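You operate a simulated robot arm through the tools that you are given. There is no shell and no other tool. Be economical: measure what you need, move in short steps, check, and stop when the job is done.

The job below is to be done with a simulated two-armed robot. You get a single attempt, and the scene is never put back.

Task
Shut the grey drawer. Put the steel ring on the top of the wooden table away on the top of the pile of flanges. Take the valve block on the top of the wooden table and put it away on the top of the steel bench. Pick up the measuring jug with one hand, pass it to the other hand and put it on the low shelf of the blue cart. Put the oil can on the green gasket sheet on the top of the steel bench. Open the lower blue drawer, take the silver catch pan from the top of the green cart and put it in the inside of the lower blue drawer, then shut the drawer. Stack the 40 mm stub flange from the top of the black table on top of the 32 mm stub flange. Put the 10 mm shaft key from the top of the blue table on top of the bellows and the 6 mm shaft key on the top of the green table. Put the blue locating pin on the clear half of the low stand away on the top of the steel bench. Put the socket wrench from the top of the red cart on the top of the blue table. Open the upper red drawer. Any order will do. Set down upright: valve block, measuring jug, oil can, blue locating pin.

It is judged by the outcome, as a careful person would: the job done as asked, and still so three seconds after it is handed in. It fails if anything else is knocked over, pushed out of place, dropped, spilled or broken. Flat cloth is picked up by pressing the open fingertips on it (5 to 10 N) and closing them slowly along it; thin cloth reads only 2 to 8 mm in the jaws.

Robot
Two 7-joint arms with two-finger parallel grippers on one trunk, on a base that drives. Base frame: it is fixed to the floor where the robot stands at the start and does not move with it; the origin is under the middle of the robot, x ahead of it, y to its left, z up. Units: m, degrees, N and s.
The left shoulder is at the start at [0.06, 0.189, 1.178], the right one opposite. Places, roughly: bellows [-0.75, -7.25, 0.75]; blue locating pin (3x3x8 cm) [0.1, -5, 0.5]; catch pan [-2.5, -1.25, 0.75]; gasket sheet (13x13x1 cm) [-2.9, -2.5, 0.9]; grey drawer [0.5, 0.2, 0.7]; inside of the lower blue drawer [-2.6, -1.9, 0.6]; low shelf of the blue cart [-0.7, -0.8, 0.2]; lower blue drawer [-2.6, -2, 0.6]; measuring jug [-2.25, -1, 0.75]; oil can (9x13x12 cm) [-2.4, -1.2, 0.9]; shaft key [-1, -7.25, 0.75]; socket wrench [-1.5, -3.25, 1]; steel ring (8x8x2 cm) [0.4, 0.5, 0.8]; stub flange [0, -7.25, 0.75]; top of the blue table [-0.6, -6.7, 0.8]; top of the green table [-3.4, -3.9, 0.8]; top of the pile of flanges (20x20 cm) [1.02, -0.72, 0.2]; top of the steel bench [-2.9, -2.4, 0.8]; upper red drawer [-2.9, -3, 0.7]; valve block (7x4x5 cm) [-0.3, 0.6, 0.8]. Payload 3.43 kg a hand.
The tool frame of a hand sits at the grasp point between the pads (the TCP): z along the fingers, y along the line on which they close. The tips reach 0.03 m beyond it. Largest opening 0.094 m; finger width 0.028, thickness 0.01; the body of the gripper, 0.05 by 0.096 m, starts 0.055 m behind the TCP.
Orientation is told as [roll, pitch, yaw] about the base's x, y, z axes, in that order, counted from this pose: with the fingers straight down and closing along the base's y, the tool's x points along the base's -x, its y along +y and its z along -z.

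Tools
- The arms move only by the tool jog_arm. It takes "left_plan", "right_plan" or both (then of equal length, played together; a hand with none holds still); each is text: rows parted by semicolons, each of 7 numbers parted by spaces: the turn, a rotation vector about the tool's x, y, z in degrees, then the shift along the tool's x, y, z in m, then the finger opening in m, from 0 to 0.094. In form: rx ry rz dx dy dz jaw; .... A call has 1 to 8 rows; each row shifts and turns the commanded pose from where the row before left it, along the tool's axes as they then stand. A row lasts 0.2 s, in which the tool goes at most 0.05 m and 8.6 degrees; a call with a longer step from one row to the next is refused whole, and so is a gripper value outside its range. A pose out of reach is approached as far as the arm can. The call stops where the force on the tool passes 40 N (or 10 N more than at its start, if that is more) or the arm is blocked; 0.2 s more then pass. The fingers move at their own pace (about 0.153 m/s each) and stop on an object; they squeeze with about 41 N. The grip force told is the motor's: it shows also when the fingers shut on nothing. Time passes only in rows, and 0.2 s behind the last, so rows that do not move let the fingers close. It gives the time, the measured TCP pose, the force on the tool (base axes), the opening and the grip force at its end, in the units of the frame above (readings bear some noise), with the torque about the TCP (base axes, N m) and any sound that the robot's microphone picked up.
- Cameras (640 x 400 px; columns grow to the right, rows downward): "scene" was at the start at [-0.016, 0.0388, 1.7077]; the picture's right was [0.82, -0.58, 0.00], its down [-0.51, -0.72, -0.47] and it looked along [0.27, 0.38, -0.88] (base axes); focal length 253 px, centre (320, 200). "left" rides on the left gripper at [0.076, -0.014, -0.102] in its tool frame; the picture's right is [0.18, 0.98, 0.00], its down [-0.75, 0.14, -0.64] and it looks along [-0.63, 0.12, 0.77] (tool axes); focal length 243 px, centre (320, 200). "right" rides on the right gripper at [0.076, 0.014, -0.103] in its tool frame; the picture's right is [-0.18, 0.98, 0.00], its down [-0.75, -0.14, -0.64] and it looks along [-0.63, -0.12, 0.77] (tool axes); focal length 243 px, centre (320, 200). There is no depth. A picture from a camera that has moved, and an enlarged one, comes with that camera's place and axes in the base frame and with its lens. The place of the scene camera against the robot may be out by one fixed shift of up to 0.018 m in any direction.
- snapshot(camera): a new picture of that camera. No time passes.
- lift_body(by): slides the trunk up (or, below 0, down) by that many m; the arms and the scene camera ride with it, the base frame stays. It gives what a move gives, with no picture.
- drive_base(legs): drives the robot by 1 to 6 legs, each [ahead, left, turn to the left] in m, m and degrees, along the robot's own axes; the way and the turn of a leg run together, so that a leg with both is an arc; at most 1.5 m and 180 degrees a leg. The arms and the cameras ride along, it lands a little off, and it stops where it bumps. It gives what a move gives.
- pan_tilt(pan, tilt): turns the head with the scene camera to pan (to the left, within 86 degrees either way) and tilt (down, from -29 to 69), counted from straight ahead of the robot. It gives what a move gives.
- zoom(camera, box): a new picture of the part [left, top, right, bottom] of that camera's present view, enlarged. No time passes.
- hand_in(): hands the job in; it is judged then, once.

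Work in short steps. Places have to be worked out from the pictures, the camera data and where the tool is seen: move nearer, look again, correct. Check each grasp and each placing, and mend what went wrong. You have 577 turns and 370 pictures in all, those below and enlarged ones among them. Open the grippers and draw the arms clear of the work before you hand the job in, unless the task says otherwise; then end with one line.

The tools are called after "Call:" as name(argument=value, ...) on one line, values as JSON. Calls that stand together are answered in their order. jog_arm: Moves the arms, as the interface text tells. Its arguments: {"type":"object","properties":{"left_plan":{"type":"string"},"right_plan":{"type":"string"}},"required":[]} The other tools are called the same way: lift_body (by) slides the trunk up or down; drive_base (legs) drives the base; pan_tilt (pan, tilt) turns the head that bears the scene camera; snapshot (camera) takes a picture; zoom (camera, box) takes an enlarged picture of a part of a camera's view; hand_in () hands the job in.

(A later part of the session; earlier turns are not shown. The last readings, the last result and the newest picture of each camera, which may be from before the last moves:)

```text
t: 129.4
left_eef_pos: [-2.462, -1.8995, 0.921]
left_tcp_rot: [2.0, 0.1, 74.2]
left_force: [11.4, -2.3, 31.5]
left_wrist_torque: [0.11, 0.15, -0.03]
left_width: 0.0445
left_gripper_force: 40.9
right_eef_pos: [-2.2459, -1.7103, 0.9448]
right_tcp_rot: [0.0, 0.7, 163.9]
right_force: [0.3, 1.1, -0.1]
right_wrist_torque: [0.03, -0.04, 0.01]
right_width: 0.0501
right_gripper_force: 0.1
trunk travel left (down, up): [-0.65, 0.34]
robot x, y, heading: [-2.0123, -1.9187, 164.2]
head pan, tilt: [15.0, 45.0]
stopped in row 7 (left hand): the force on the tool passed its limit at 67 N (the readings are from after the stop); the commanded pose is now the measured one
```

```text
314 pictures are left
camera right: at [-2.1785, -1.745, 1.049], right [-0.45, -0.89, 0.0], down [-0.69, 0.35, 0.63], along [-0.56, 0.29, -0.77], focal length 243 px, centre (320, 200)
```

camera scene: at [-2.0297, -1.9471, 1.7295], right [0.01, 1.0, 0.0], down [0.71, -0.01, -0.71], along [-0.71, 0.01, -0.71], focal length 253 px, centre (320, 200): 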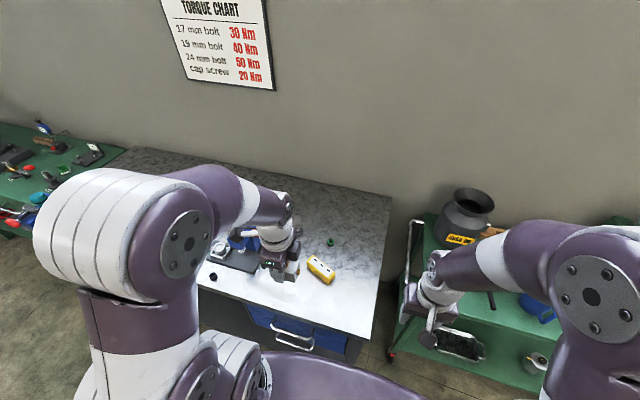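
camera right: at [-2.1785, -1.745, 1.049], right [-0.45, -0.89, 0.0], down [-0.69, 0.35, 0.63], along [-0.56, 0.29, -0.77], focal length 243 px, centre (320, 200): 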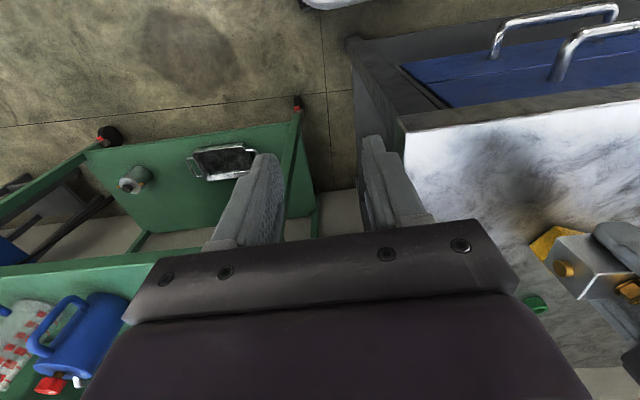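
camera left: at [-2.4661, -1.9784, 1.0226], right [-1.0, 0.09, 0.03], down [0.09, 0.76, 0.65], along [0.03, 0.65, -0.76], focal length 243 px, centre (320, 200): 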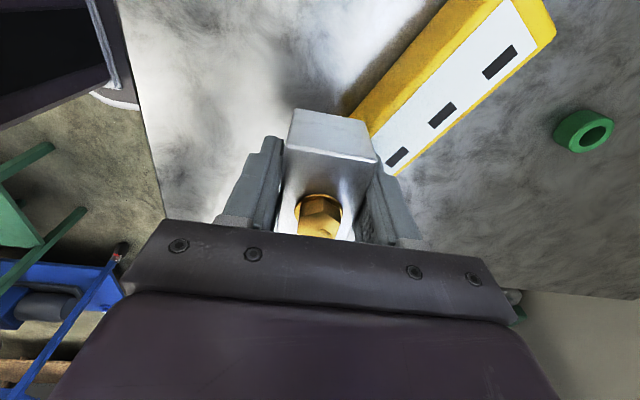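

Contact came at TCP 0.921, earlier than I expect for a bench at ~0.83. I zoom in to see what is touching.

Call:
zoom(camera="right", box=[480, 150, 640, 350])

Call:
zoom(camera="scene", box=[180, 180, 400, 340])

```text
2.00 times, centred on (560, 250) of right
camera zoom: at [-2.1785, -1.745, 1.049], right [-0.45, -0.89, 0.0], down [-0.69, 0.35, 0.63], along [-0.56, 0.29, -0.77], focal length 485 px, centre (-160, 100)
```

zoom: 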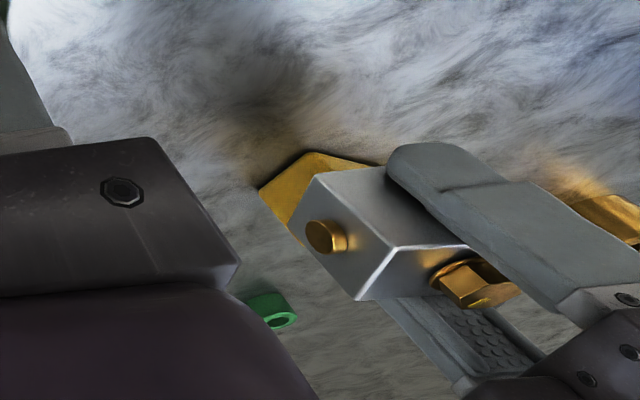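

```text
2.50 times, centred on (290, 260) of scene
camera zoom: at [-2.0261, -1.9491, 1.5299], right [0.01, 1.0, 0.0], down [0.71, -0.01, -0.71], along [-0.71, 0.01, -0.71], focal length 633 px, centre (395, 50)
```

zoom: 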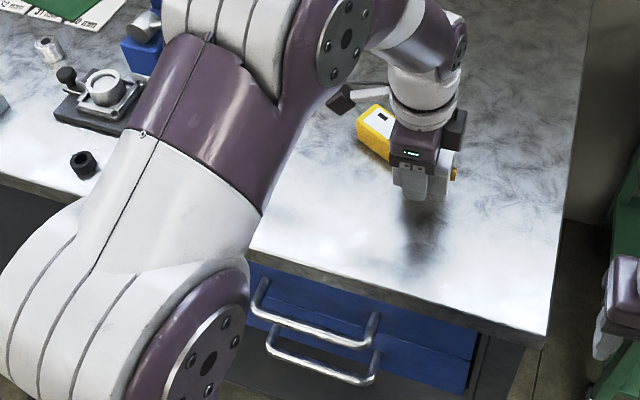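

The far finger likely came down on the end of the yellow box. I lift, look at it, and move to a freer spot nearer the corner (-2.405,-1.825).

Call:
jog_arm(left_plan="0 0 0 0 0 -0.04 0.02; 0 0 0 0 0 -0.02 0.02; 0 0 0 -0.03 -0.012 0 0.02; 0 0 0 -0.03 -0.012 0 0.02; 0 0 0 -0.027 -0.01 0 0.02")

Call:
snapshot(camera="left")

Call:
snapshot(camera="right")

```text
t: 130.6
left_eef_pos: [-2.4053, -1.8235, 0.9777]
left_tcp_rot: [1.7, 0.1, 74.2]
left_force: [-0.2, -0.2, -3.8]
left_wrist_torque: [0.0, -0.01, 0.01]
left_width: 0.0441
left_gripper_force: 40.9
right_eef_pos: [-2.249, -1.7094, 0.943]
right_tcp_rot: [0.1, 0.8, 163.9]
right_force: [0.8, 0.6, 0.4]
right_wrist_torque: [-0.02, 0.01, -0.01]
right_width: 0.05
right_gripper_force: 0.1
trunk travel left (down, up): [-0.65, 0.34]
robot x, y, heading: [-2.0113, -1.9196, 164.2]
head pan, tilt: [15.0, 45.0]
```

```text
311 pictures are left
camera left: at [-2.4098, -1.902, 1.0793], right [-1.0, 0.09, 0.03], down [0.09, 0.76, 0.64], along [0.04, 0.64, -0.77], focal length 243 px, centre (320, 200)
```

left: 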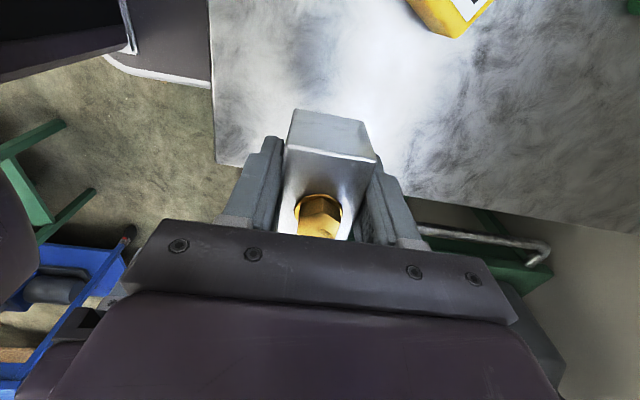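

```text
310 pictures are left
camera right: at [-2.1812, -1.7438, 1.0479], right [-0.45, -0.89, 0.0], down [-0.69, 0.35, 0.63], along [-0.56, 0.29, -0.78], focal length 243 px, centre (320, 200)
```

right: 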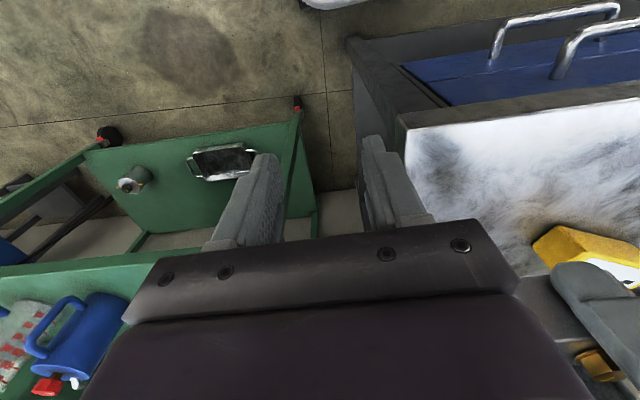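

The yellow box hasn't moved. The spot below is free; I lower until contact.

Call:
jog_arm(left_plan="0 0 0 0 0 0.04 0.02; 0 0 0 0 0 0.03 0.02; 0 0 0 0 0 0.015 0.02; 0 0 0 0 0 0.008 0.02; 0 0 0 0 0 0.006 0.02; 0 0 0 0 0 0.006 0.02; 0 0 0 0 0 0.006 0.02; 0 0 0 0 0 0.006 0.02")

```text
t: 132.0
left_eef_pos: [-2.4061, -1.8244, 0.8817]
left_tcp_rot: [2.2, -0.1, 74.2]
left_force: [10.0, -11.2, 31.8]
left_wrist_torque: [-0.69, -1.4, -0.28]
left_width: 0.0441
left_gripper_force: 40.5
right_eef_pos: [-2.2462, -1.7134, 0.9454]
right_tcp_rot: [-0.1, 0.6, 164.0]
right_force: [0.2, 0.1, -0.3]
right_wrist_torque: [0.03, -0.03, 0.01]
right_width: 0.0497
right_gripper_force: 0.1
trunk travel left (down, up): [-0.65, 0.34]
robot x, y, heading: [-2.0118, -1.9202, 164.2]
head pan, tilt: [15.0, 45.0]
stopped in row 6 (left hand): the force on the tool passed its limit at 50 N (the readings are from after the stop); the commanded pose is now the measured one
```

Contact at TCP 0.882 → bench top ≈0.842. Release and lift.

Call:
jog_arm(left_plan="0 0 0 0 0 -0.001 0.044; 0 0 0 0 0 0 0.06; 0 0 0 0 0 0 0.07; 0 0 0 0 0 -0.04 0.07; 0 0 0 0 0 -0.04 0.07; 0 0 0 0 0 -0.04 0.07")

Call:
snapshot(camera="left")

```text
t: 133.4
left_eef_pos: [-2.4027, -1.8263, 1.0007]
left_tcp_rot: [2.2, 0.0, 74.3]
left_force: [-0.2, 0.5, 1.0]
left_wrist_torque: [0.04, -0.03, -0.03]
left_width: 0.0699
left_gripper_force: 0.2
right_eef_pos: [-2.2474, -1.7096, 0.9441]
right_tcp_rot: [-0.1, 0.8, 163.9]
right_force: [0.4, -0.2, -0.4]
right_wrist_torque: [0.02, -0.04, 0.0]
right_width: 0.0499
right_gripper_force: 0.0
trunk travel left (down, up): [-0.65, 0.34]
robot x, y, heading: [-2.0121, -1.919, 164.3]
head pan, tilt: [15.0, 45.0]
```

```text
309 pictures are left
camera left: at [-2.4079, -1.9059, 1.1028], right [-1.0, 0.09, 0.04], down [0.09, 0.76, 0.65], along [0.03, 0.65, -0.76], focal length 243 px, centre (320, 200)
```

left: 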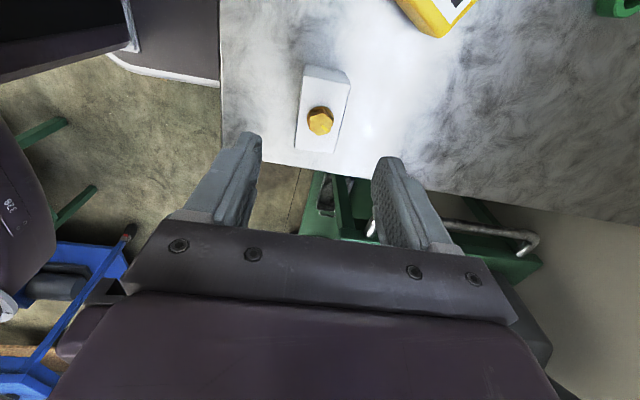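

Valve block stands on the bench. Now the lower blue drawer: its handle bar I estimate at ≈(-2.325,-2.045,0.64). I back off 0.3 m and tilt the left hand so its fingers point toward the bench with the jaws closing vertically.

Call:
drive_base(legs=[[-0.3, 0, 0]])

Call:
jog_arm(left_plan="-8.5 0 0 0 0 0 0.07; -8.5 0 0 0 0 0 0.07; -8.5 0 0 0 0 0 0.07; -8.5 0 0 0 0 0 0.07; -8.5 0 0 0 0 0 0.07; -8.5 0 0 0 0 0 0.07; -8.5 0 0 0 0 0 0.07; -8.5 0 0 0 0 0 0.07")

Call:
lift_body(by=-0.2)

Call:
snapshot(camera="left")

Call:
snapshot(camera="scene")

```text
t: 135.4
left_eef_pos: [-2.1149, -1.9085, 1.0024]
left_tcp_rot: [2.1, -0.2, 74.2]
left_force: [-0.1, 0.5, -0.3]
left_wrist_torque: [0.04, 0.02, -0.02]
left_width: 0.0698
left_gripper_force: 0.0
right_eef_pos: [-1.9583, -1.7929, 0.9452]
right_tcp_rot: [-0.1, 0.7, 164.0]
right_force: [0.2, 0.0, -0.7]
right_wrist_torque: [0.02, 0.04, -0.02]
right_width: 0.0499
right_gripper_force: 0.0
trunk travel left (down, up): [-0.65, 0.34]
robot x, y, heading: [-1.7228, -1.9992, 164.2]
head pan, tilt: [15.0, 45.0]
```

```text
t: 137.2
left_eef_pos: [-2.1223, -1.9087, 1.0034]
left_tcp_rot: [69.6, -0.1, 74.0]
left_force: [0.4, 0.6, -0.4]
left_wrist_torque: [-0.03, 0.01, 0.02]
left_width: 0.0702
left_gripper_force: 0.2
left hand out of reach, approached as far as the arm can: row 8
right_eef_pos: [-1.9598, -1.792, 0.9442]
right_tcp_rot: [-0.2, 0.8, 163.9]
right_force: [-0.3, 0.4, -0.9]
right_wrist_torque: [-0.02, 0.01, 0.02]
right_width: 0.0498
right_gripper_force: 0.1
trunk travel left (down, up): [-0.65, 0.34]
robot x, y, heading: [-1.7257, -2.0008, 164.3]
head pan, tilt: [15.0, 45.0]
```

```text
t: 139.4
left_eef_pos: [-2.1213, -1.9092, 0.8036]
left_tcp_rot: [69.5, 0.0, 74.2]
left_force: [-0.8, -0.2, -0.2]
left_wrist_torque: [-0.02, 0.03, 0.02]
left_width: 0.0698
left_gripper_force: 0.1
right_eef_pos: [-1.9589, -1.7924, 0.7441]
right_tcp_rot: [-0.1, 0.8, 164.0]
right_force: [-0.1, -1.5, 0.0]
right_wrist_torque: [-0.05, 0.04, -0.01]
right_width: 0.05
right_gripper_force: 0.2
trunk travel left (down, up): [-0.45, 0.54]
robot x, y, heading: [-1.725, -2.0008, 164.3]
head pan, tilt: [15.0, 45.0]
```

```text
308 pictures are left
camera left: at [-2.0464, -2.0108, 0.826], right [-0.38, -0.08, 0.92], down [0.74, 0.57, 0.36], along [-0.56, 0.81, -0.16], focal length 243 px, centre (320, 200)
```

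left: 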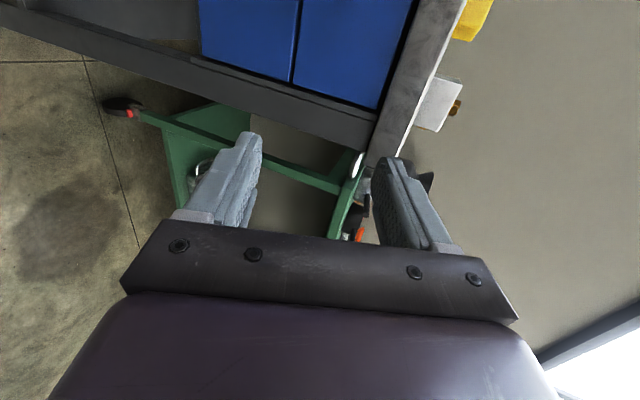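

```text
307 pictures are left
camera scene: at [-1.7402, -2.0303, 1.3295], right [0.01, 1.0, 0.0], down [0.71, -0.01, -0.71], along [-0.71, 0.01, -0.71], focal length 253 px, centre (320, 200)
```

scene: 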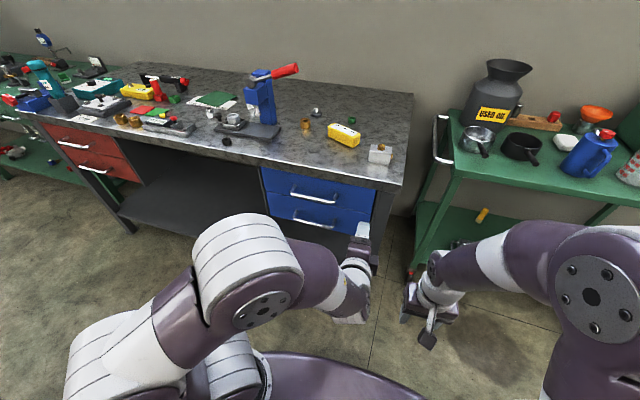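

The lower handle is at ≈(-2.335,-2.045,0.64); gasket sheet visible at ≈(-2.86,-2.48). I move the left hand to a pre-grasp 7 cm short of the handle.

Call:
jog_arm(left_plan="0 0 0 0.0315 -0.0157 0.024 0.07; 0 0 0 0.0315 -0.0157 0.024 0.07; 0 0 0 0.0315 -0.0157 0.024 0.07; 0 0 0 0.0315 -0.0157 0.024 0.07; 0 0 0 0.0315 -0.0157 0.024 0.07; 0 0 0 0.0315 -0.0157 0.02 0.07; 0 0 0 0 0 0 0.07")

Call:
snapshot(camera="left")

Call:
zoom(camera="scene", box=[230, 150, 430, 310])

```text
t: 141.0
left_eef_pos: [-2.2427, -1.9941, 0.6752]
left_tcp_rot: [69.5, 0.3, 74.9]
left_force: [1.1, 0.3, 0.5]
left_wrist_torque: [0.02, 0.0, 0.02]
left_width: 0.0698
left_gripper_force: 0.0
left hand out of reach, approached as far as the arm can: row 4, 5, 6
right_eef_pos: [-1.9593, -1.7923, 0.7452]
right_tcp_rot: [0.1, 0.8, 164.0]
right_force: [0.7, 0.6, -0.3]
right_wrist_torque: [-0.01, 0.0, 0.01]
right_width: 0.0502
right_gripper_force: 0.1
trunk travel left (down, up): [-0.45, 0.54]
robot x, y, heading: [-1.7207, -2.002, 164.2]
head pan, tilt: [15.0, 45.0]
```

```text
306 pictures are left
camera left: at [-2.1658, -2.0946, 0.6976], right [-0.38, -0.09, 0.92], down [0.73, 0.59, 0.35], along [-0.57, 0.81, -0.16], focal length 243 px, centre (320, 200)
```

left: 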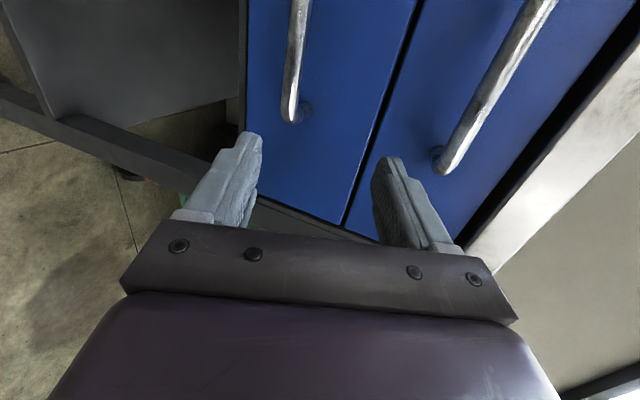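

```text
2.50 times, centred on (330, 230) of scene
camera zoom: at [-1.7401, -2.0302, 1.3295], right [0.01, 1.0, 0.0], down [0.71, -0.01, -0.71], along [-0.71, 0.01, -0.71], focal length 633 px, centre (295, 125)
```

zoom: 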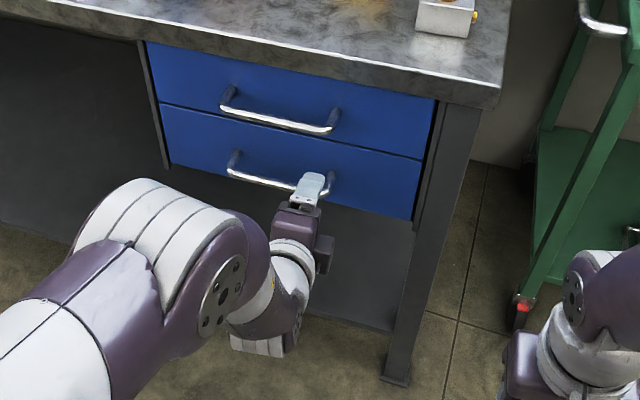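

The hand is near the handle's right end. I shift the base left 6 cm, lower 4 cm, then drive ahead slowly.

Call:
drive_base(legs=[[0, 0.06, 0]])

Call:
lift_body(by=-0.04)

Call:
drive_base(legs=[[0.035, 0, 0]])

Call:
snapshot(camera="left")

Call:
zoom(camera="scene", box=[230, 150, 430, 310])

```text
t: 142.0
left_eef_pos: [-2.2596, -2.0523, 0.6744]
left_tcp_rot: [69.4, 0.1, 75.0]
left_force: [-0.2, -0.2, 0.4]
left_wrist_torque: [0.03, 0.02, -0.03]
left_width: 0.0701
left_gripper_force: 0.1
right_eef_pos: [-1.9758, -1.8522, 0.7431]
right_tcp_rot: [0.0, 0.9, 164.0]
right_force: [0.3, 0.2, 0.3]
right_wrist_torque: [0.06, 0.01, 0.04]
right_width: 0.0498
right_gripper_force: 0.1
trunk travel left (down, up): [-0.45, 0.54]
robot x, y, heading: [-1.738, -2.0621, 164.2]
head pan, tilt: [15.0, 45.0]
```

```text
t: 142.8
left_eef_pos: [-2.2592, -2.0521, 0.6366]
left_tcp_rot: [69.3, 0.2, 74.9]
left_force: [0.1, 0.1, 0.2]
left_wrist_torque: [0.01, 0.01, 0.0]
left_width: 0.0702
left_gripper_force: 0.1
right_eef_pos: [-1.9755, -1.851, 0.7046]
right_tcp_rot: [0.0, 0.8, 164.0]
right_force: [-0.3, -0.4, -0.8]
right_wrist_torque: [0.02, -0.01, 0.0]
right_width: 0.0503
right_gripper_force: 0.0
trunk travel left (down, up): [-0.41, 0.58]
robot x, y, heading: [-1.7421, -2.0588, 164.4]
head pan, tilt: [15.0, 45.0]
```

```text
t: 143.7
left_eef_pos: [-2.2945, -2.0419, 0.6349]
left_tcp_rot: [69.4, 0.2, 75.1]
left_force: [-0.1, 0.2, -0.3]
left_wrist_torque: [-0.01, -0.01, -0.01]
left_width: 0.0697
left_gripper_force: 0.1
right_eef_pos: [-2.0101, -1.842, 0.704]
right_tcp_rot: [-0.2, 0.9, 164.1]
right_force: [-0.2, -1.1, -0.3]
right_wrist_torque: [-0.03, -0.04, 0.0]
right_width: 0.0501
right_gripper_force: 0.0
trunk travel left (down, up): [-0.41, 0.58]
robot x, y, heading: [-1.7767, -2.0481, 164.3]
head pan, tilt: [15.0, 45.0]
```

```text
304 pictures are left
camera left: at [-2.2171, -2.1432, 0.6572], right [-0.38, -0.08, 0.92], down [0.73, 0.59, 0.36], along [-0.57, 0.81, -0.16], focal length 243 px, centre (320, 200)
```

left: 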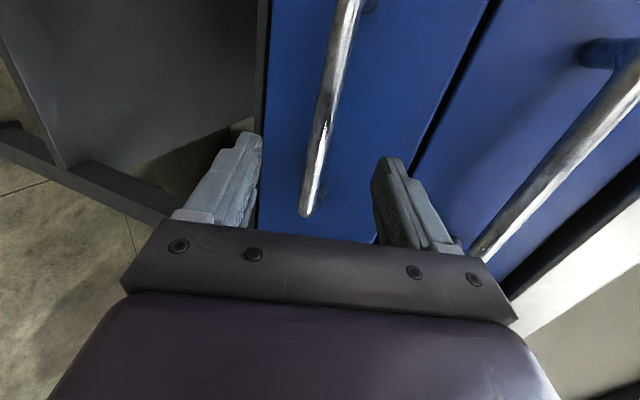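

```text
2.50 times, centred on (330, 230) of scene
camera zoom: at [-1.7923, -2.0788, 1.2894], right [0.01, 1.0, 0.0], down [0.71, -0.01, -0.71], along [-0.71, 0.01, -0.71], focal length 633 px, centre (295, 125)
```

zoom: 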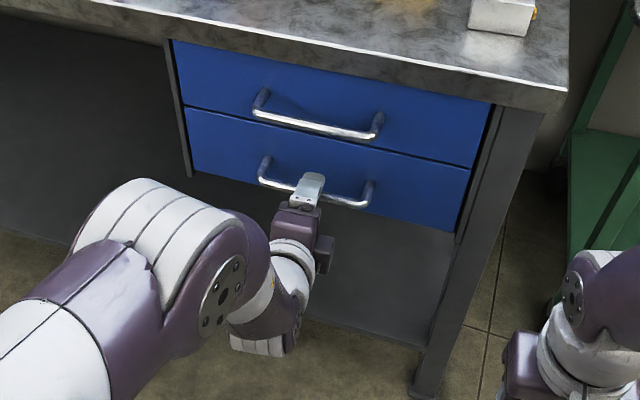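

The bar runs between the fingers; I go 3.5 cm farther and close.

Call:
drive_base(legs=[[0.035, 0, 0]])

Call:
jog_arm(left_plan="0 0 0 0 0 0 0.005; 0 0 0 0 0 0 0.005; 0 0 0 0 0 0 0.005; 0 0 0 0 0 0 0.005")

Call:
snapshot(camera="left")

```text
t: 144.5
left_eef_pos: [-2.3284, -2.0325, 0.6334]
left_tcp_rot: [69.3, 0.3, 74.9]
left_force: [-0.7, 0.1, 0.0]
left_wrist_torque: [0.04, 0.0, 0.01]
left_width: 0.0698
left_gripper_force: 0.0
right_eef_pos: [-2.045, -1.8319, 0.7045]
right_tcp_rot: [-0.1, 0.9, 163.9]
right_force: [-0.3, 0.7, -0.1]
right_wrist_torque: [0.0, 0.01, 0.01]
right_width: 0.0499
right_gripper_force: 0.1
trunk travel left (down, up): [-0.41, 0.58]
robot x, y, heading: [-1.811, -2.0429, 164.3]
head pan, tilt: [15.0, 45.0]
```

```text
t: 145.5
left_eef_pos: [-2.3225, -2.0337, 0.6251]
left_tcp_rot: [67.9, 0.3, 74.8]
left_force: [2.5, 1.4, -24.1]
left_wrist_torque: [-0.34, -0.36, -0.21]
left_width: 0.0174
left_gripper_force: 10.7
right_eef_pos: [-2.0447, -1.8321, 0.7039]
right_tcp_rot: [0.0, 0.9, 163.9]
right_force: [-0.4, 0.0, 0.7]
right_wrist_torque: [-0.01, -0.03, -0.02]
right_width: 0.0498
right_gripper_force: 0.0
trunk travel left (down, up): [-0.41, 0.58]
robot x, y, heading: [-1.8088, -2.0431, 164.2]
head pan, tilt: [15.0, 45.0]
stopped in row 4 (left hand): the force on the tool passed its limit at 40 N (the readings are from after the stop); the commanded pose is now the measured one
```

```text
302 pictures are left
camera left: at [-2.2464, -2.1353, 0.6513], right [-0.41, -0.07, 0.91], down [0.72, 0.59, 0.37], along [-0.56, 0.81, -0.19], focal length 243 px, centre (320, 200)
```

left: 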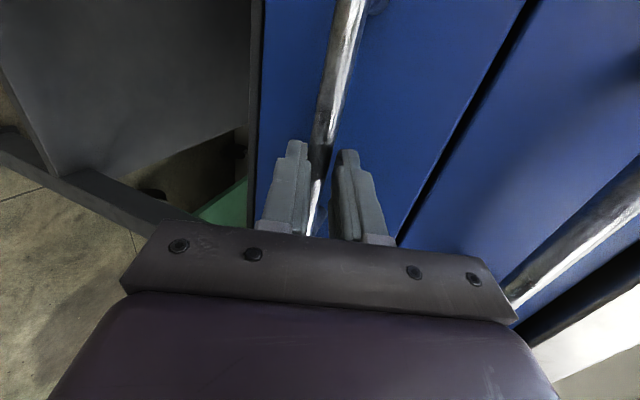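

The bar is caught between the fingers; I let the grip settle.

Call:
jog_arm(left_plan="0 0 0 0 0.002 0 0.0; 0 0 0 0 0 0 0.0; 0 0 0 0 0 0 0.0")

```text
t: 146.0
left_eef_pos: [-2.3185, -2.0358, 0.6235]
left_tcp_rot: [67.2, 0.7, 74.7]
left_force: [1.7, -0.9, -6.8]
left_wrist_torque: [-1.02, 0.1, -0.07]
left_width: 0.0137
left_gripper_force: 44.6
right_eef_pos: [-2.0421, -1.8313, 0.7036]
right_tcp_rot: [-0.1, 0.8, 163.9]
right_force: [-0.3, -0.3, -0.2]
right_wrist_torque: [-0.03, 0.03, 0.01]
right_width: 0.0499
right_gripper_force: 0.1
trunk travel left (down, up): [-0.41, 0.58]
robot x, y, heading: [-1.8067, -2.039, 164.1]
head pan, tilt: [15.0, 45.0]
stopped in row 2 (left hand): the force on the tool passed its limit at 42 N (the readings are from after the stop); the commanded pose is now the measured one
```

Gripped (13.7 mm, 45 N). I pull the drawer by driving back, in two stages.

Call:
drive_base(legs=[[-0.1, 0, 0]])

Call:
drive_base(legs=[[-0.16, 0, 0]])

Call:
snapshot(camera="scene")

```text
t: 147.7
left_eef_pos: [-2.2246, -2.0656, 0.6253]
left_tcp_rot: [67.2, 0.9, 75.2]
left_force: [-4.3, -5.7, -0.5]
left_wrist_torque: [-1.06, 0.34, -0.97]
left_width: 0.0135
left_gripper_force: 44.6
right_eef_pos: [-1.9476, -1.8591, 0.7036]
right_tcp_rot: [0.0, 0.8, 164.0]
right_force: [-0.5, 0.2, 0.4]
right_wrist_torque: [-0.03, -0.03, -0.02]
right_width: 0.05
right_gripper_force: 0.1
trunk travel left (down, up): [-0.41, 0.58]
robot x, y, heading: [-1.7136, -2.0694, 164.3]
head pan, tilt: [15.0, 45.0]
stopped in leg 1: the force on the tool passed its limit at 41 N (the readings are from after the stop); the commanded pose is now the measured one
```

```text
t: 149.0
left_eef_pos: [-2.101, -2.1051, 0.6246]
left_tcp_rot: [67.4, 0.7, 75.9]
left_force: [1.2, -5.0, -6.0]
left_wrist_torque: [-1.24, 0.07, -0.88]
left_width: 0.0139
left_gripper_force: 45.1
right_eef_pos: [-1.8237, -1.8962, 0.7037]
right_tcp_rot: [0.0, 0.7, 164.1]
right_force: [-0.5, -0.1, 0.0]
right_wrist_torque: [0.0, 0.0, -0.03]
right_width: 0.0502
right_gripper_force: 0.0
trunk travel left (down, up): [-0.41, 0.58]
robot x, y, heading: [-1.5872, -2.0997, 164.3]
head pan, tilt: [15.0, 45.0]
stopped in leg 1: the force on the tool passed its limit at 42 N (the readings are from after the stop); the commanded pose is now the measured one
```

```text
301 pictures are left
camera scene: at [-1.6038, -2.1334, 1.2893], right [0.01, 1.0, 0.0], down [0.71, -0.01, -0.71], along [-0.71, 0.01, -0.71], focal length 253 px, centre (320, 200)
```

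scene: 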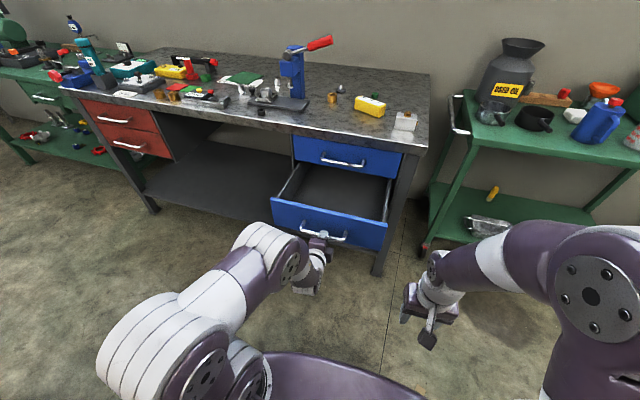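

The drawer is open ~0.22 m. I pull once more to see if it goes farther.

Call:
drive_base(legs=[[-0.06, 0, 0]])

Call:
jog_arm(left_plan="0 0 0 0 0 0 0.03; 0 0 0 0 0 0 0.06; 0 0 0 0 0 -0.04 0.06; 0 0 0 0 0 -0.04 0.06")

Call:
drive_base(legs=[[-0.1, 0, 0]])

Call:
snapshot(camera="scene")

```text
t: 150.0
left_eef_pos: [-2.0453, -2.1242, 0.6245]
left_tcp_rot: [67.4, 0.4, 76.2]
left_force: [-8.2, -28.3, -12.0]
left_wrist_torque: [-1.74, 0.47, 1.04]
left_width: 0.0142
left_gripper_force: 44.4
right_eef_pos: [-1.7675, -1.9131, 0.7044]
right_tcp_rot: [-0.2, 0.9, 164.2]
right_force: [0.5, -0.2, -0.5]
right_wrist_torque: [0.02, -0.03, -0.02]
right_width: 0.05
right_gripper_force: 0.1
trunk travel left (down, up): [-0.41, 0.58]
robot x, y, heading: [-1.5327, -2.1178, 164.4]
head pan, tilt: [15.0, 45.0]
```

```text
t: 151.0
left_eef_pos: [-1.9991, -2.1321, 0.6519]
left_tcp_rot: [66.8, 0.6, 76.3]
left_force: [-0.4, 0.8, -1.3]
left_wrist_torque: [-0.03, 0.01, 0.01]
left_width: 0.0603
left_gripper_force: 0.1
left hand out of reach, approached as far as the arm can: row 3, 4
right_eef_pos: [-1.7683, -1.9117, 0.7036]
right_tcp_rot: [-0.1, 0.8, 164.2]
right_force: [1.0, -1.0, 0.4]
right_wrist_torque: [-0.03, -0.01, 0.01]
right_width: 0.0498
right_gripper_force: 0.0
trunk travel left (down, up): [-0.41, 0.58]
robot x, y, heading: [-1.5306, -2.1232, 164.5]
head pan, tilt: [15.0, 45.0]
```

```text
t: 152.1
left_eef_pos: [-1.9016, -2.1592, 0.6535]
left_tcp_rot: [66.9, 0.6, 76.1]
left_force: [-0.9, -0.5, -0.1]
left_wrist_torque: [0.04, 0.0, 0.0]
left_width: 0.0599
left_gripper_force: 0.0
right_eef_pos: [-1.6704, -1.9381, 0.7034]
right_tcp_rot: [-0.1, 0.7, 164.1]
right_force: [0.2, 0.0, 0.1]
right_wrist_torque: [-0.02, 0.03, -0.03]
right_width: 0.05
right_gripper_force: 0.0
trunk travel left (down, up): [-0.41, 0.58]
robot x, y, heading: [-1.4364, -2.147, 164.4]
head pan, tilt: [15.0, 45.0]
```

```text
300 pictures are left
camera scene: at [-1.4501, -2.1761, 1.2895], right [0.01, 1.0, 0.0], down [0.71, -0.01, -0.71], along [-0.71, 0.01, -0.71], focal length 253 px, centre (320, 200)
```

scene: 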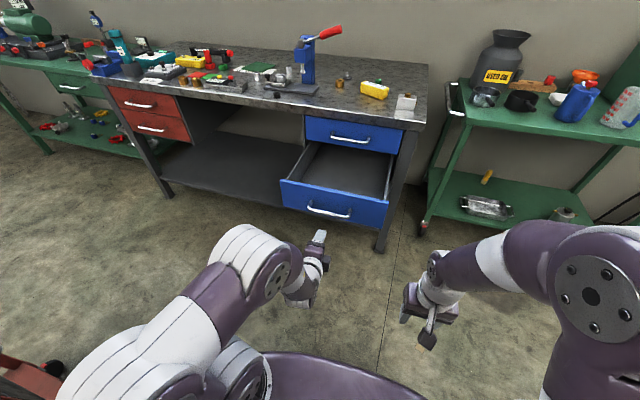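

The blue drawer is open ~0.27 m. While the hand is set up this way, I'd open the upper red drawer (handle ≈(-2.65,-3.04,0.75)) too; I check for the red cart's position first.

Call:
pan_tilt(pan=75, tilt=35)

Call:
snapshot(camera="scene")

```text
t: 153.4
left_eef_pos: [-1.9019, -2.1586, 0.6528]
left_tcp_rot: [66.8, 0.5, 76.1]
left_force: [-0.4, 0.0, -0.4]
left_wrist_torque: [0.02, 0.03, 0.02]
left_width: 0.06
left_gripper_force: 0.0
right_eef_pos: [-1.6707, -1.9385, 0.7042]
right_tcp_rot: [-0.2, 0.8, 164.1]
right_force: [-0.8, -0.4, 0.1]
right_wrist_torque: [-0.01, 0.02, 0.04]
right_width: 0.05
right_gripper_force: 0.0
trunk travel left (down, up): [-0.41, 0.58]
robot x, y, heading: [-1.435, -2.1468, 164.6]
head pan, tilt: [75.0, 35.0]
```

```text
299 pictures are left
camera scene: at [-1.4151, -2.2523, 1.3043], right [-0.86, 0.51, 0.0], down [0.29, 0.49, -0.82], along [-0.42, -0.7, -0.57], focal length 253 px, centre (320, 200)
```

scene: 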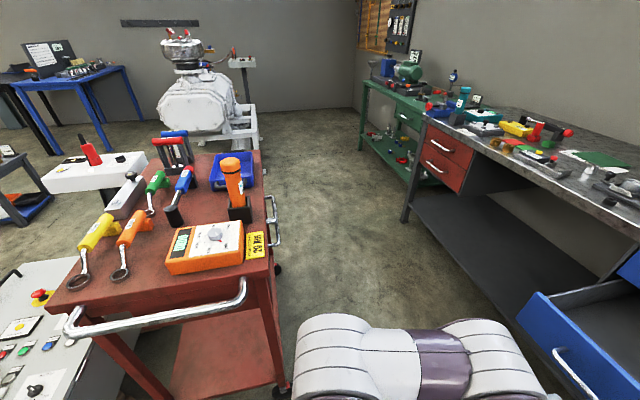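

Red cart's side line runs from (-1.5,-2.69) to (-1.75,-3.30), leaving ~1 m of aisle. I raise the trunk so the hand clears the open drawer, and move diagonally to the red drawers.

Call:
lift_body(by=0.25)

Call:
drive_base(legs=[[0.3, 0.2, 0], [0.03, 0.8, 0]])

Call:
pan_tilt(pan=15, tilt=50)

Call:
snapshot(camera="scene")

```text
t: 156.0
left_eef_pos: [-1.9022, -2.1582, 0.9024]
left_tcp_rot: [66.8, 0.5, 76.1]
left_force: [-0.1, -0.5, -0.2]
left_wrist_torque: [-0.01, 0.0, 0.02]
left_width: 0.0599
left_gripper_force: 0.0
right_eef_pos: [-1.6706, -1.9375, 0.9527]
right_tcp_rot: [-0.1, 0.7, 164.1]
right_force: [0.7, 0.0, 0.0]
right_wrist_torque: [0.0, 0.02, 0.0]
right_width: 0.0501
right_gripper_force: 0.1
trunk travel left (down, up): [-0.66, 0.33]
robot x, y, heading: [-1.4368, -2.1429, 164.5]
head pan, tilt: [75.0, 35.0]
```

```text
t: 162.2
left_eef_pos: [-2.4877, -3.0374, 0.9025]
left_tcp_rot: [66.8, 0.7, 76.0]
left_force: [-0.2, -0.3, 0.4]
left_wrist_torque: [-0.02, -0.03, -0.01]
left_width: 0.0602
left_gripper_force: 0.0
right_eef_pos: [-2.2553, -2.8172, 0.9535]
right_tcp_rot: [-0.1, 0.8, 164.0]
right_force: [0.3, 0.3, 0.8]
right_wrist_torque: [0.03, 0.01, 0.03]
right_width: 0.05
right_gripper_force: 0.2
trunk travel left (down, up): [-0.66, 0.33]
robot x, y, heading: [-2.0196, -3.024, 164.3]
head pan, tilt: [75.0, 35.0]
```

```text
t: 163.5
left_eef_pos: [-2.4864, -3.0364, 0.9026]
left_tcp_rot: [66.8, 0.6, 76.0]
left_force: [-0.2, 0.0, 0.5]
left_wrist_torque: [0.0, -0.01, 0.02]
left_width: 0.06
left_gripper_force: 0.0
right_eef_pos: [-2.255, -2.8163, 0.9545]
right_tcp_rot: [-0.2, 0.9, 164.1]
right_force: [0.4, 0.3, -0.5]
right_wrist_torque: [-0.02, 0.01, -0.01]
right_width: 0.05
right_gripper_force: 0.0
trunk travel left (down, up): [-0.66, 0.33]
robot x, y, heading: [-2.0215, -3.0252, 164.2]
head pan, tilt: [15.0, 50.0]
```

```text
298 pictures are left
camera scene: at [-2.0321, -3.0537, 1.5326], right [0.01, 1.0, 0.0], down [0.77, -0.01, -0.64], along [-0.64, 0.01, -0.77], focal length 253 px, centre (320, 200)
```

scene: 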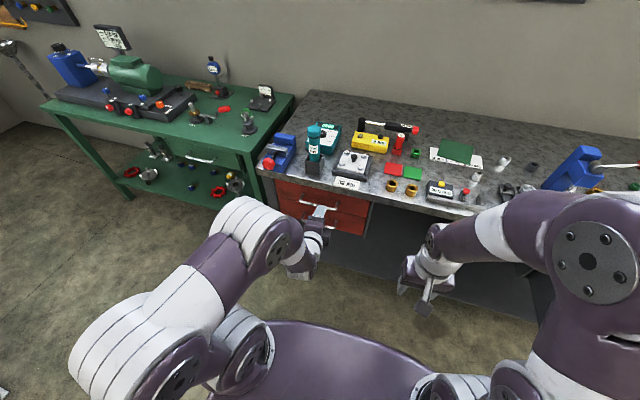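

Call:
zoom(camera="scene", box=[240, 150, 400, 280])

Call:
snapshot(camera="left")

```text
3.08 times, centred on (320, 215) of scene
camera zoom: at [-2.0321, -3.0537, 1.5326], right [0.01, 1.0, 0.0], down [0.77, -0.01, -0.64], along [-0.64, 0.01, -0.77], focal length 779 px, centre (320, 154)
```

zoom: 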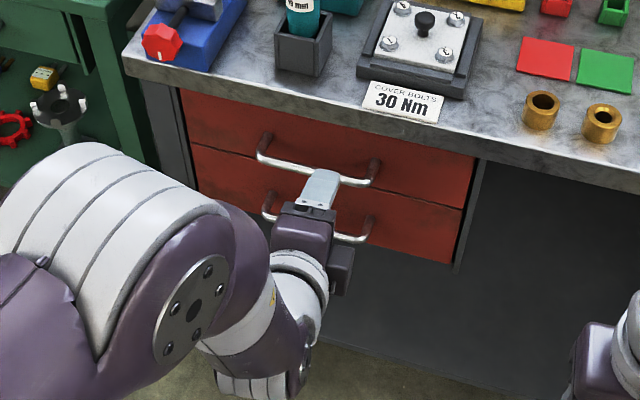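

```text
296 pictures are left
camera left: at [-2.4089, -3.1355, 0.9302], right [-0.42, -0.08, 0.91], down [0.7, 0.61, 0.37], along [-0.58, 0.79, -0.2], focal length 243 px, centre (320, 200)
```

left: 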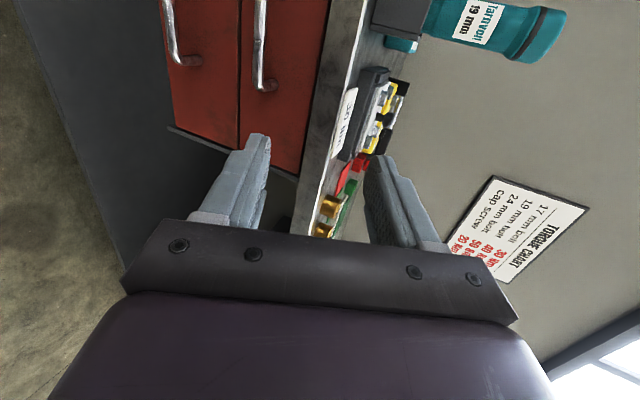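

Upper red handle ≈(-2.645,-3.05,0.735). I shift left, lower the trunk 0.168 and approach.

Call:
drive_base(legs=[[0.05, 0.055, 0]])

Call:
lift_body(by=-0.165)

Call:
drive_base(legs=[[0.06, 0, 0]])

Call:
snapshot(camera="left")

Call:
zoom(camera="scene", box=[240, 150, 400, 280])

```text
t: 164.6
left_eef_pos: [-2.5508, -3.0769, 0.9027]
left_tcp_rot: [66.8, 0.5, 76.1]
left_force: [-0.3, 0.6, -0.2]
left_wrist_torque: [0.04, -0.04, 0.03]
left_width: 0.0598
left_gripper_force: 0.1
right_eef_pos: [-2.3197, -2.8572, 0.9541]
right_tcp_rot: [-0.2, 0.9, 164.1]
right_force: [0.6, 0.2, 0.0]
right_wrist_torque: [0.01, -0.02, -0.01]
right_width: 0.0501
right_gripper_force: 0.2
trunk travel left (down, up): [-0.66, 0.33]
robot x, y, heading: [-2.0836, -3.0663, 164.5]
head pan, tilt: [15.0, 50.0]
```

```text
t: 166.4
left_eef_pos: [-2.5503, -3.0758, 0.738]
left_tcp_rot: [66.8, 0.6, 76.2]
left_force: [-0.4, -0.5, 0.5]
left_wrist_torque: [0.0, 0.03, 0.01]
left_width: 0.0597
left_gripper_force: 0.1
right_eef_pos: [-2.3188, -2.8573, 0.7875]
right_tcp_rot: [-0.1, 0.8, 164.2]
right_force: [-0.2, 0.2, -0.2]
right_wrist_torque: [0.0, -0.02, -0.01]
right_width: 0.0498
right_gripper_force: 0.1
trunk travel left (down, up): [-0.495, 0.495]
robot x, y, heading: [-2.0821, -3.0625, 164.6]
head pan, tilt: [15.0, 50.0]
```

```text
t: 167.4
left_eef_pos: [-2.6102, -3.0601, 0.7369]
left_tcp_rot: [66.6, 0.6, 76.3]
left_force: [0.9, -0.4, -0.6]
left_wrist_torque: [0.01, 0.01, 0.0]
left_width: 0.0599
left_gripper_force: 0.1
right_eef_pos: [-2.3783, -2.8392, 0.788]
right_tcp_rot: [-0.1, 1.0, 164.3]
right_force: [0.2, 0.0, 1.0]
right_wrist_torque: [-0.03, -0.05, -0.02]
right_width: 0.0502
right_gripper_force: 0.0
trunk travel left (down, up): [-0.495, 0.495]
robot x, y, heading: [-2.1433, -3.0463, 164.2]
head pan, tilt: [15.0, 50.0]
```

```text
295 pictures are left
camera left: at [-2.5318, -3.1588, 0.7646], right [-0.42, -0.08, 0.9], down [0.7, 0.61, 0.38], along [-0.58, 0.79, -0.2], focal length 243 px, centre (320, 200)
```

left: 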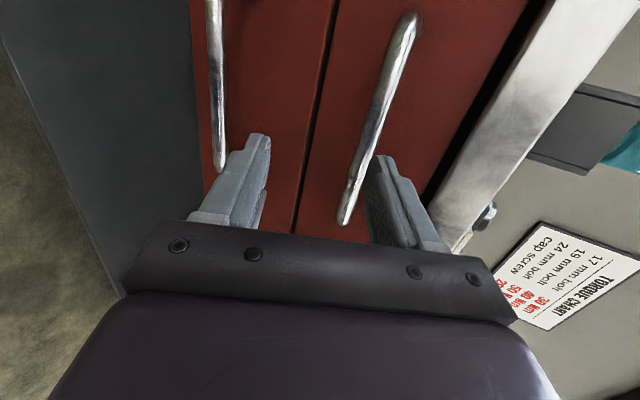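

```text
3.08 times, centred on (320, 215) of scene
camera zoom: at [-2.156, -3.0764, 1.3675], right [0.01, 1.0, 0.0], down [0.77, -0.01, -0.64], along [-0.64, 0.01, -0.77], focal length 779 px, centre (320, 154)
```

zoom: 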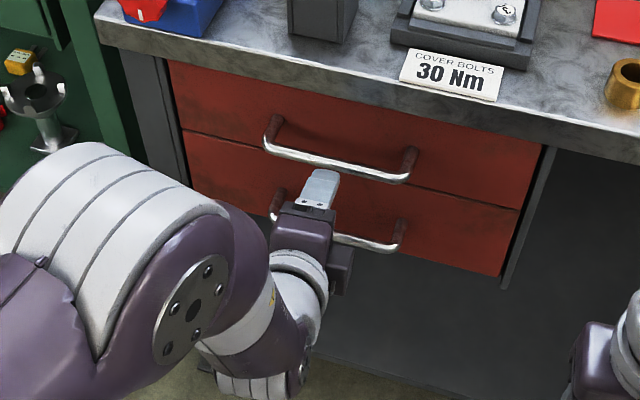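

The bar lies between the fingers, slightly high; raise 1.2 cm, go ahead 3.5 cm, and close.

Call:
lift_body(by=0.012)

Call:
drive_base(legs=[[0.035, 0, 0]])

Call:
jog_arm(left_plan="0 0 0 0 0 0 0.0; 0 0 0 0 0 0 0.0; 0 0 0 0 0 0 0.0; 0 0 0 0 0 0 0.0")

Call:
snapshot(camera="left")

```text
t: 168.0
left_eef_pos: [-2.6082, -3.0619, 0.75]
left_tcp_rot: [66.8, 0.7, 76.2]
left_force: [0.3, 0.5, -0.4]
left_wrist_torque: [0.0, 0.0, 0.03]
left_width: 0.0601
left_gripper_force: 0.1
right_eef_pos: [-2.3782, -2.8398, 0.8026]
right_tcp_rot: [-0.1, 0.8, 164.2]
right_force: [0.2, 0.2, -0.3]
right_wrist_torque: [0.02, -0.03, 0.02]
right_width: 0.05
right_gripper_force: 0.0
trunk travel left (down, up): [-0.507, 0.483]
robot x, y, heading: [-2.1396, -3.0515, 164.5]
head pan, tilt: [15.0, 50.0]
```

```text
t: 168.9
left_eef_pos: [-2.6444, -3.0503, 0.7494]
left_tcp_rot: [66.8, 0.6, 76.2]
left_force: [0.2, 0.2, 0.1]
left_wrist_torque: [0.0, -0.01, 0.0]
left_width: 0.0601
left_gripper_force: 0.0
right_eef_pos: [-2.4132, -2.8304, 0.8005]
right_tcp_rot: [-0.1, 0.9, 164.2]
right_force: [-0.7, 1.0, -0.1]
right_wrist_torque: [0.0, 0.01, -0.01]
right_width: 0.0504
right_gripper_force: 0.0
trunk travel left (down, up): [-0.507, 0.483]
robot x, y, heading: [-2.1786, -3.0391, 164.3]
head pan, tilt: [15.0, 50.0]
```

```text
t: 169.5
left_eef_pos: [-2.6462, -3.0499, 0.7564]
left_tcp_rot: [68.1, 0.6, 76.2]
left_force: [-2.3, -4.0, 12.2]
left_wrist_torque: [-1.08, 0.83, -0.79]
left_width: 0.0138
left_gripper_force: 44.8
right_eef_pos: [-2.4116, -2.8312, 0.8012]
right_tcp_rot: [-0.1, 0.8, 164.2]
right_force: [0.9, 1.0, 0.1]
right_wrist_torque: [0.02, 0.02, 0.01]
right_width: 0.0501
right_gripper_force: 0.0
trunk travel left (down, up): [-0.507, 0.483]
robot x, y, heading: [-2.1792, -3.0377, 164.4]
head pan, tilt: [15.0, 50.0]
stopped in row 3 (left hand): the force on the tool passed its limit at 41 N (the readings are from after the stop); the commanded pose is now the measured one
```

```text
293 pictures are left
camera left: at [-2.5678, -3.1486, 0.782], right [-0.4, -0.08, 0.91], down [0.71, 0.61, 0.36], along [-0.58, 0.79, -0.18], focal length 243 px, centre (320, 200)
```

left: 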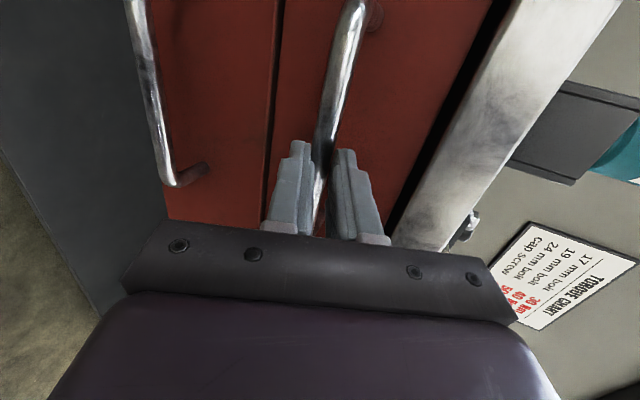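

Gripped. I pull by backing the base; the red cart limits it to ~0.2 m.

Call:
drive_base(legs=[[-0.1, 0, 0]])

Call:
drive_base(legs=[[-0.08, 0, 0]])

Call:
snapshot(camera="scene")

Call:
pan_tilt(pan=86, tilt=65)

Call:
snapshot(camera="scene")

```text
t: 170.9
left_eef_pos: [-2.55, -3.0805, 0.7573]
left_tcp_rot: [68.2, 0.5, 77.0]
left_force: [-1.7, -4.8, 9.6]
left_wrist_torque: [-1.08, 0.56, -1.1]
left_width: 0.0139
left_gripper_force: 44.7
right_eef_pos: [-2.3151, -2.8595, 0.8006]
right_tcp_rot: [-0.1, 0.7, 164.4]
right_force: [0.2, -0.3, -0.2]
right_wrist_torque: [-0.02, -0.01, -0.01]
right_width: 0.0501
right_gripper_force: 0.0
trunk travel left (down, up): [-0.507, 0.483]
robot x, y, heading: [-2.0797, -3.0678, 164.6]
head pan, tilt: [15.0, 50.0]
stopped in leg 1: the force on the tool passed its limit at 42 N (the readings are from after the stop); the commanded pose is now the measured one
```

```text
t: 172.0
left_eef_pos: [-2.4711, -3.1071, 0.7576]
left_tcp_rot: [68.2, 0.3, 77.3]
left_force: [-9.8, -31.3, 17.4]
left_wrist_torque: [-1.59, 1.13, 1.34]
left_width: 0.0143
left_gripper_force: 45.0
right_eef_pos: [-2.2372, -2.8813, 0.8019]
right_tcp_rot: [-0.1, 0.7, 164.5]
right_force: [-0.5, -0.6, 0.3]
right_wrist_torque: [-0.04, 0.0, 0.03]
right_width: 0.0499
right_gripper_force: 0.1
trunk travel left (down, up): [-0.507, 0.483]
robot x, y, heading: [-2.0004, -3.0851, 164.9]
head pan, tilt: [15.0, 50.0]
```

```text
292 pictures are left
camera scene: at [-2.0117, -3.1207, 1.3796], right [0.0, 1.0, 0.0], down [0.77, 0.0, -0.64], along [-0.64, 0.01, -0.77], focal length 253 px, centre (320, 200)
```

scene: 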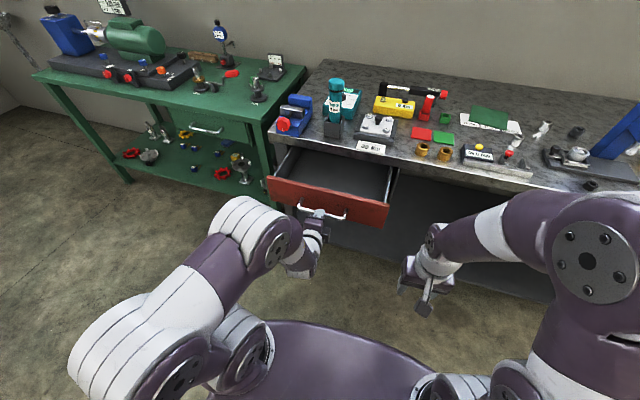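

```text
t: 173.4
left_eef_pos: [-2.4725, -3.1051, 0.7567]
left_tcp_rot: [68.2, 0.3, 77.3]
left_force: [-7.9, -19.5, 11.5]
left_wrist_torque: [-1.51, 0.93, 0.85]
left_width: 0.0142
left_gripper_force: 44.9
right_eef_pos: [-2.2382, -2.8824, 0.8008]
right_tcp_rot: [-0.2, 0.8, 164.5]
right_force: [-0.1, 1.1, 0.6]
right_wrist_torque: [-0.01, 0.02, 0.01]
right_width: 0.0499
right_gripper_force: 0.0
trunk travel left (down, up): [-0.507, 0.483]
robot x, y, heading: [-1.9999, -3.083, 164.9]
head pan, tilt: [85.9, 65.0]
```

```text
291 pictures are left
camera scene: at [-1.9561, -3.1767, 1.3614], right [-0.94, 0.33, 0.0], down [0.3, 0.86, -0.42], along [-0.14, -0.4, -0.91], focal length 253 px, centre (320, 200)
```

scene: 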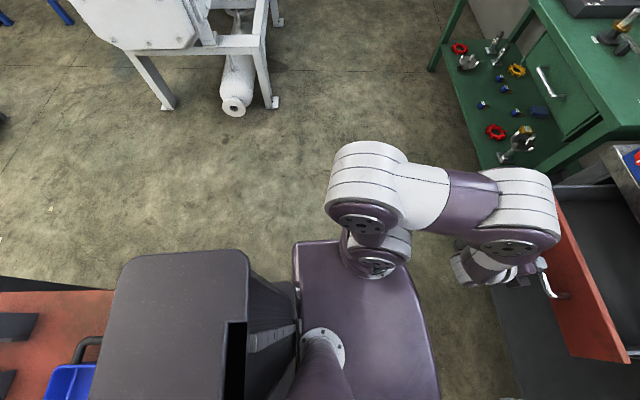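

Open 0.18 m; there's ~0.1 m behind me to the red cart. I pull 4 cm more, then release and check.

Call:
drive_base(legs=[[-0.045, 0, 0]])

Call:
jog_arm(left_plan="0 0 0 0 0 0 0.03; 0 0 0 0 0 0 0.06; 0 0 0 0 0 0 0.06")

Call:
snapshot(camera="left")

```text
t: 174.6
left_eef_pos: [-2.4292, -3.1201, 0.7575]
left_tcp_rot: [68.2, 0.6, 77.7]
left_force: [-3.1, -5.5, 11.1]
left_wrist_torque: [-1.19, 0.67, -0.81]
left_width: 0.0144
left_gripper_force: 45.7
right_eef_pos: [-2.195, -2.8937, 0.8013]
right_tcp_rot: [-0.1, 0.7, 164.5]
right_force: [-0.5, 0.3, 0.3]
right_wrist_torque: [-0.01, -0.05, 0.0]
right_width: 0.05
right_gripper_force: 0.0
trunk travel left (down, up): [-0.507, 0.483]
robot x, y, heading: [-1.9558, -3.0993, 165.1]
head pan, tilt: [85.9, 65.0]
stopped in leg 1: the force on the tool passed its limit at 40 N (the readings are from after the stop); the commanded pose is now the measured one
```

```text
t: 175.4
left_eef_pos: [-2.4266, -3.1193, 0.754]
left_tcp_rot: [67.9, 0.6, 77.7]
left_force: [0.2, -0.2, 0.5]
left_wrist_torque: [0.02, -0.01, 0.0]
left_width: 0.06
left_gripper_force: 0.0
right_eef_pos: [-2.1939, -2.8949, 0.8016]
right_tcp_rot: [-0.1, 0.8, 164.6]
right_force: [-0.2, -0.3, -0.1]
right_wrist_torque: [0.01, -0.01, -0.03]
right_width: 0.0499
right_gripper_force: 0.0
trunk travel left (down, up): [-0.507, 0.483]
robot x, y, heading: [-1.9592, -3.1026, 164.9]
head pan, tilt: [85.9, 65.0]
```

```text
290 pictures are left
camera left: at [-2.347, -3.2162, 0.7805], right [-0.4, -0.09, 0.91], down [0.69, 0.62, 0.36], along [-0.6, 0.78, -0.18], focal length 243 px, centre (320, 200)
```

left: 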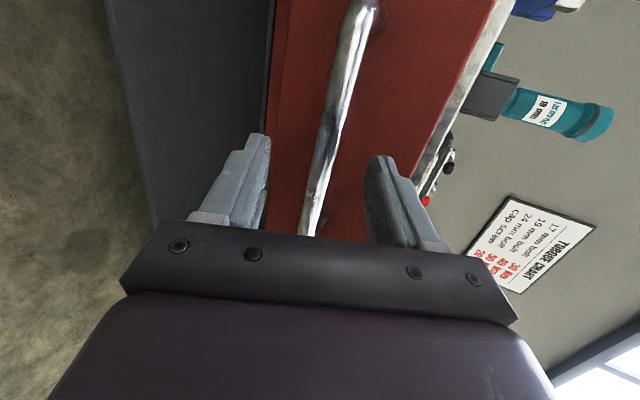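

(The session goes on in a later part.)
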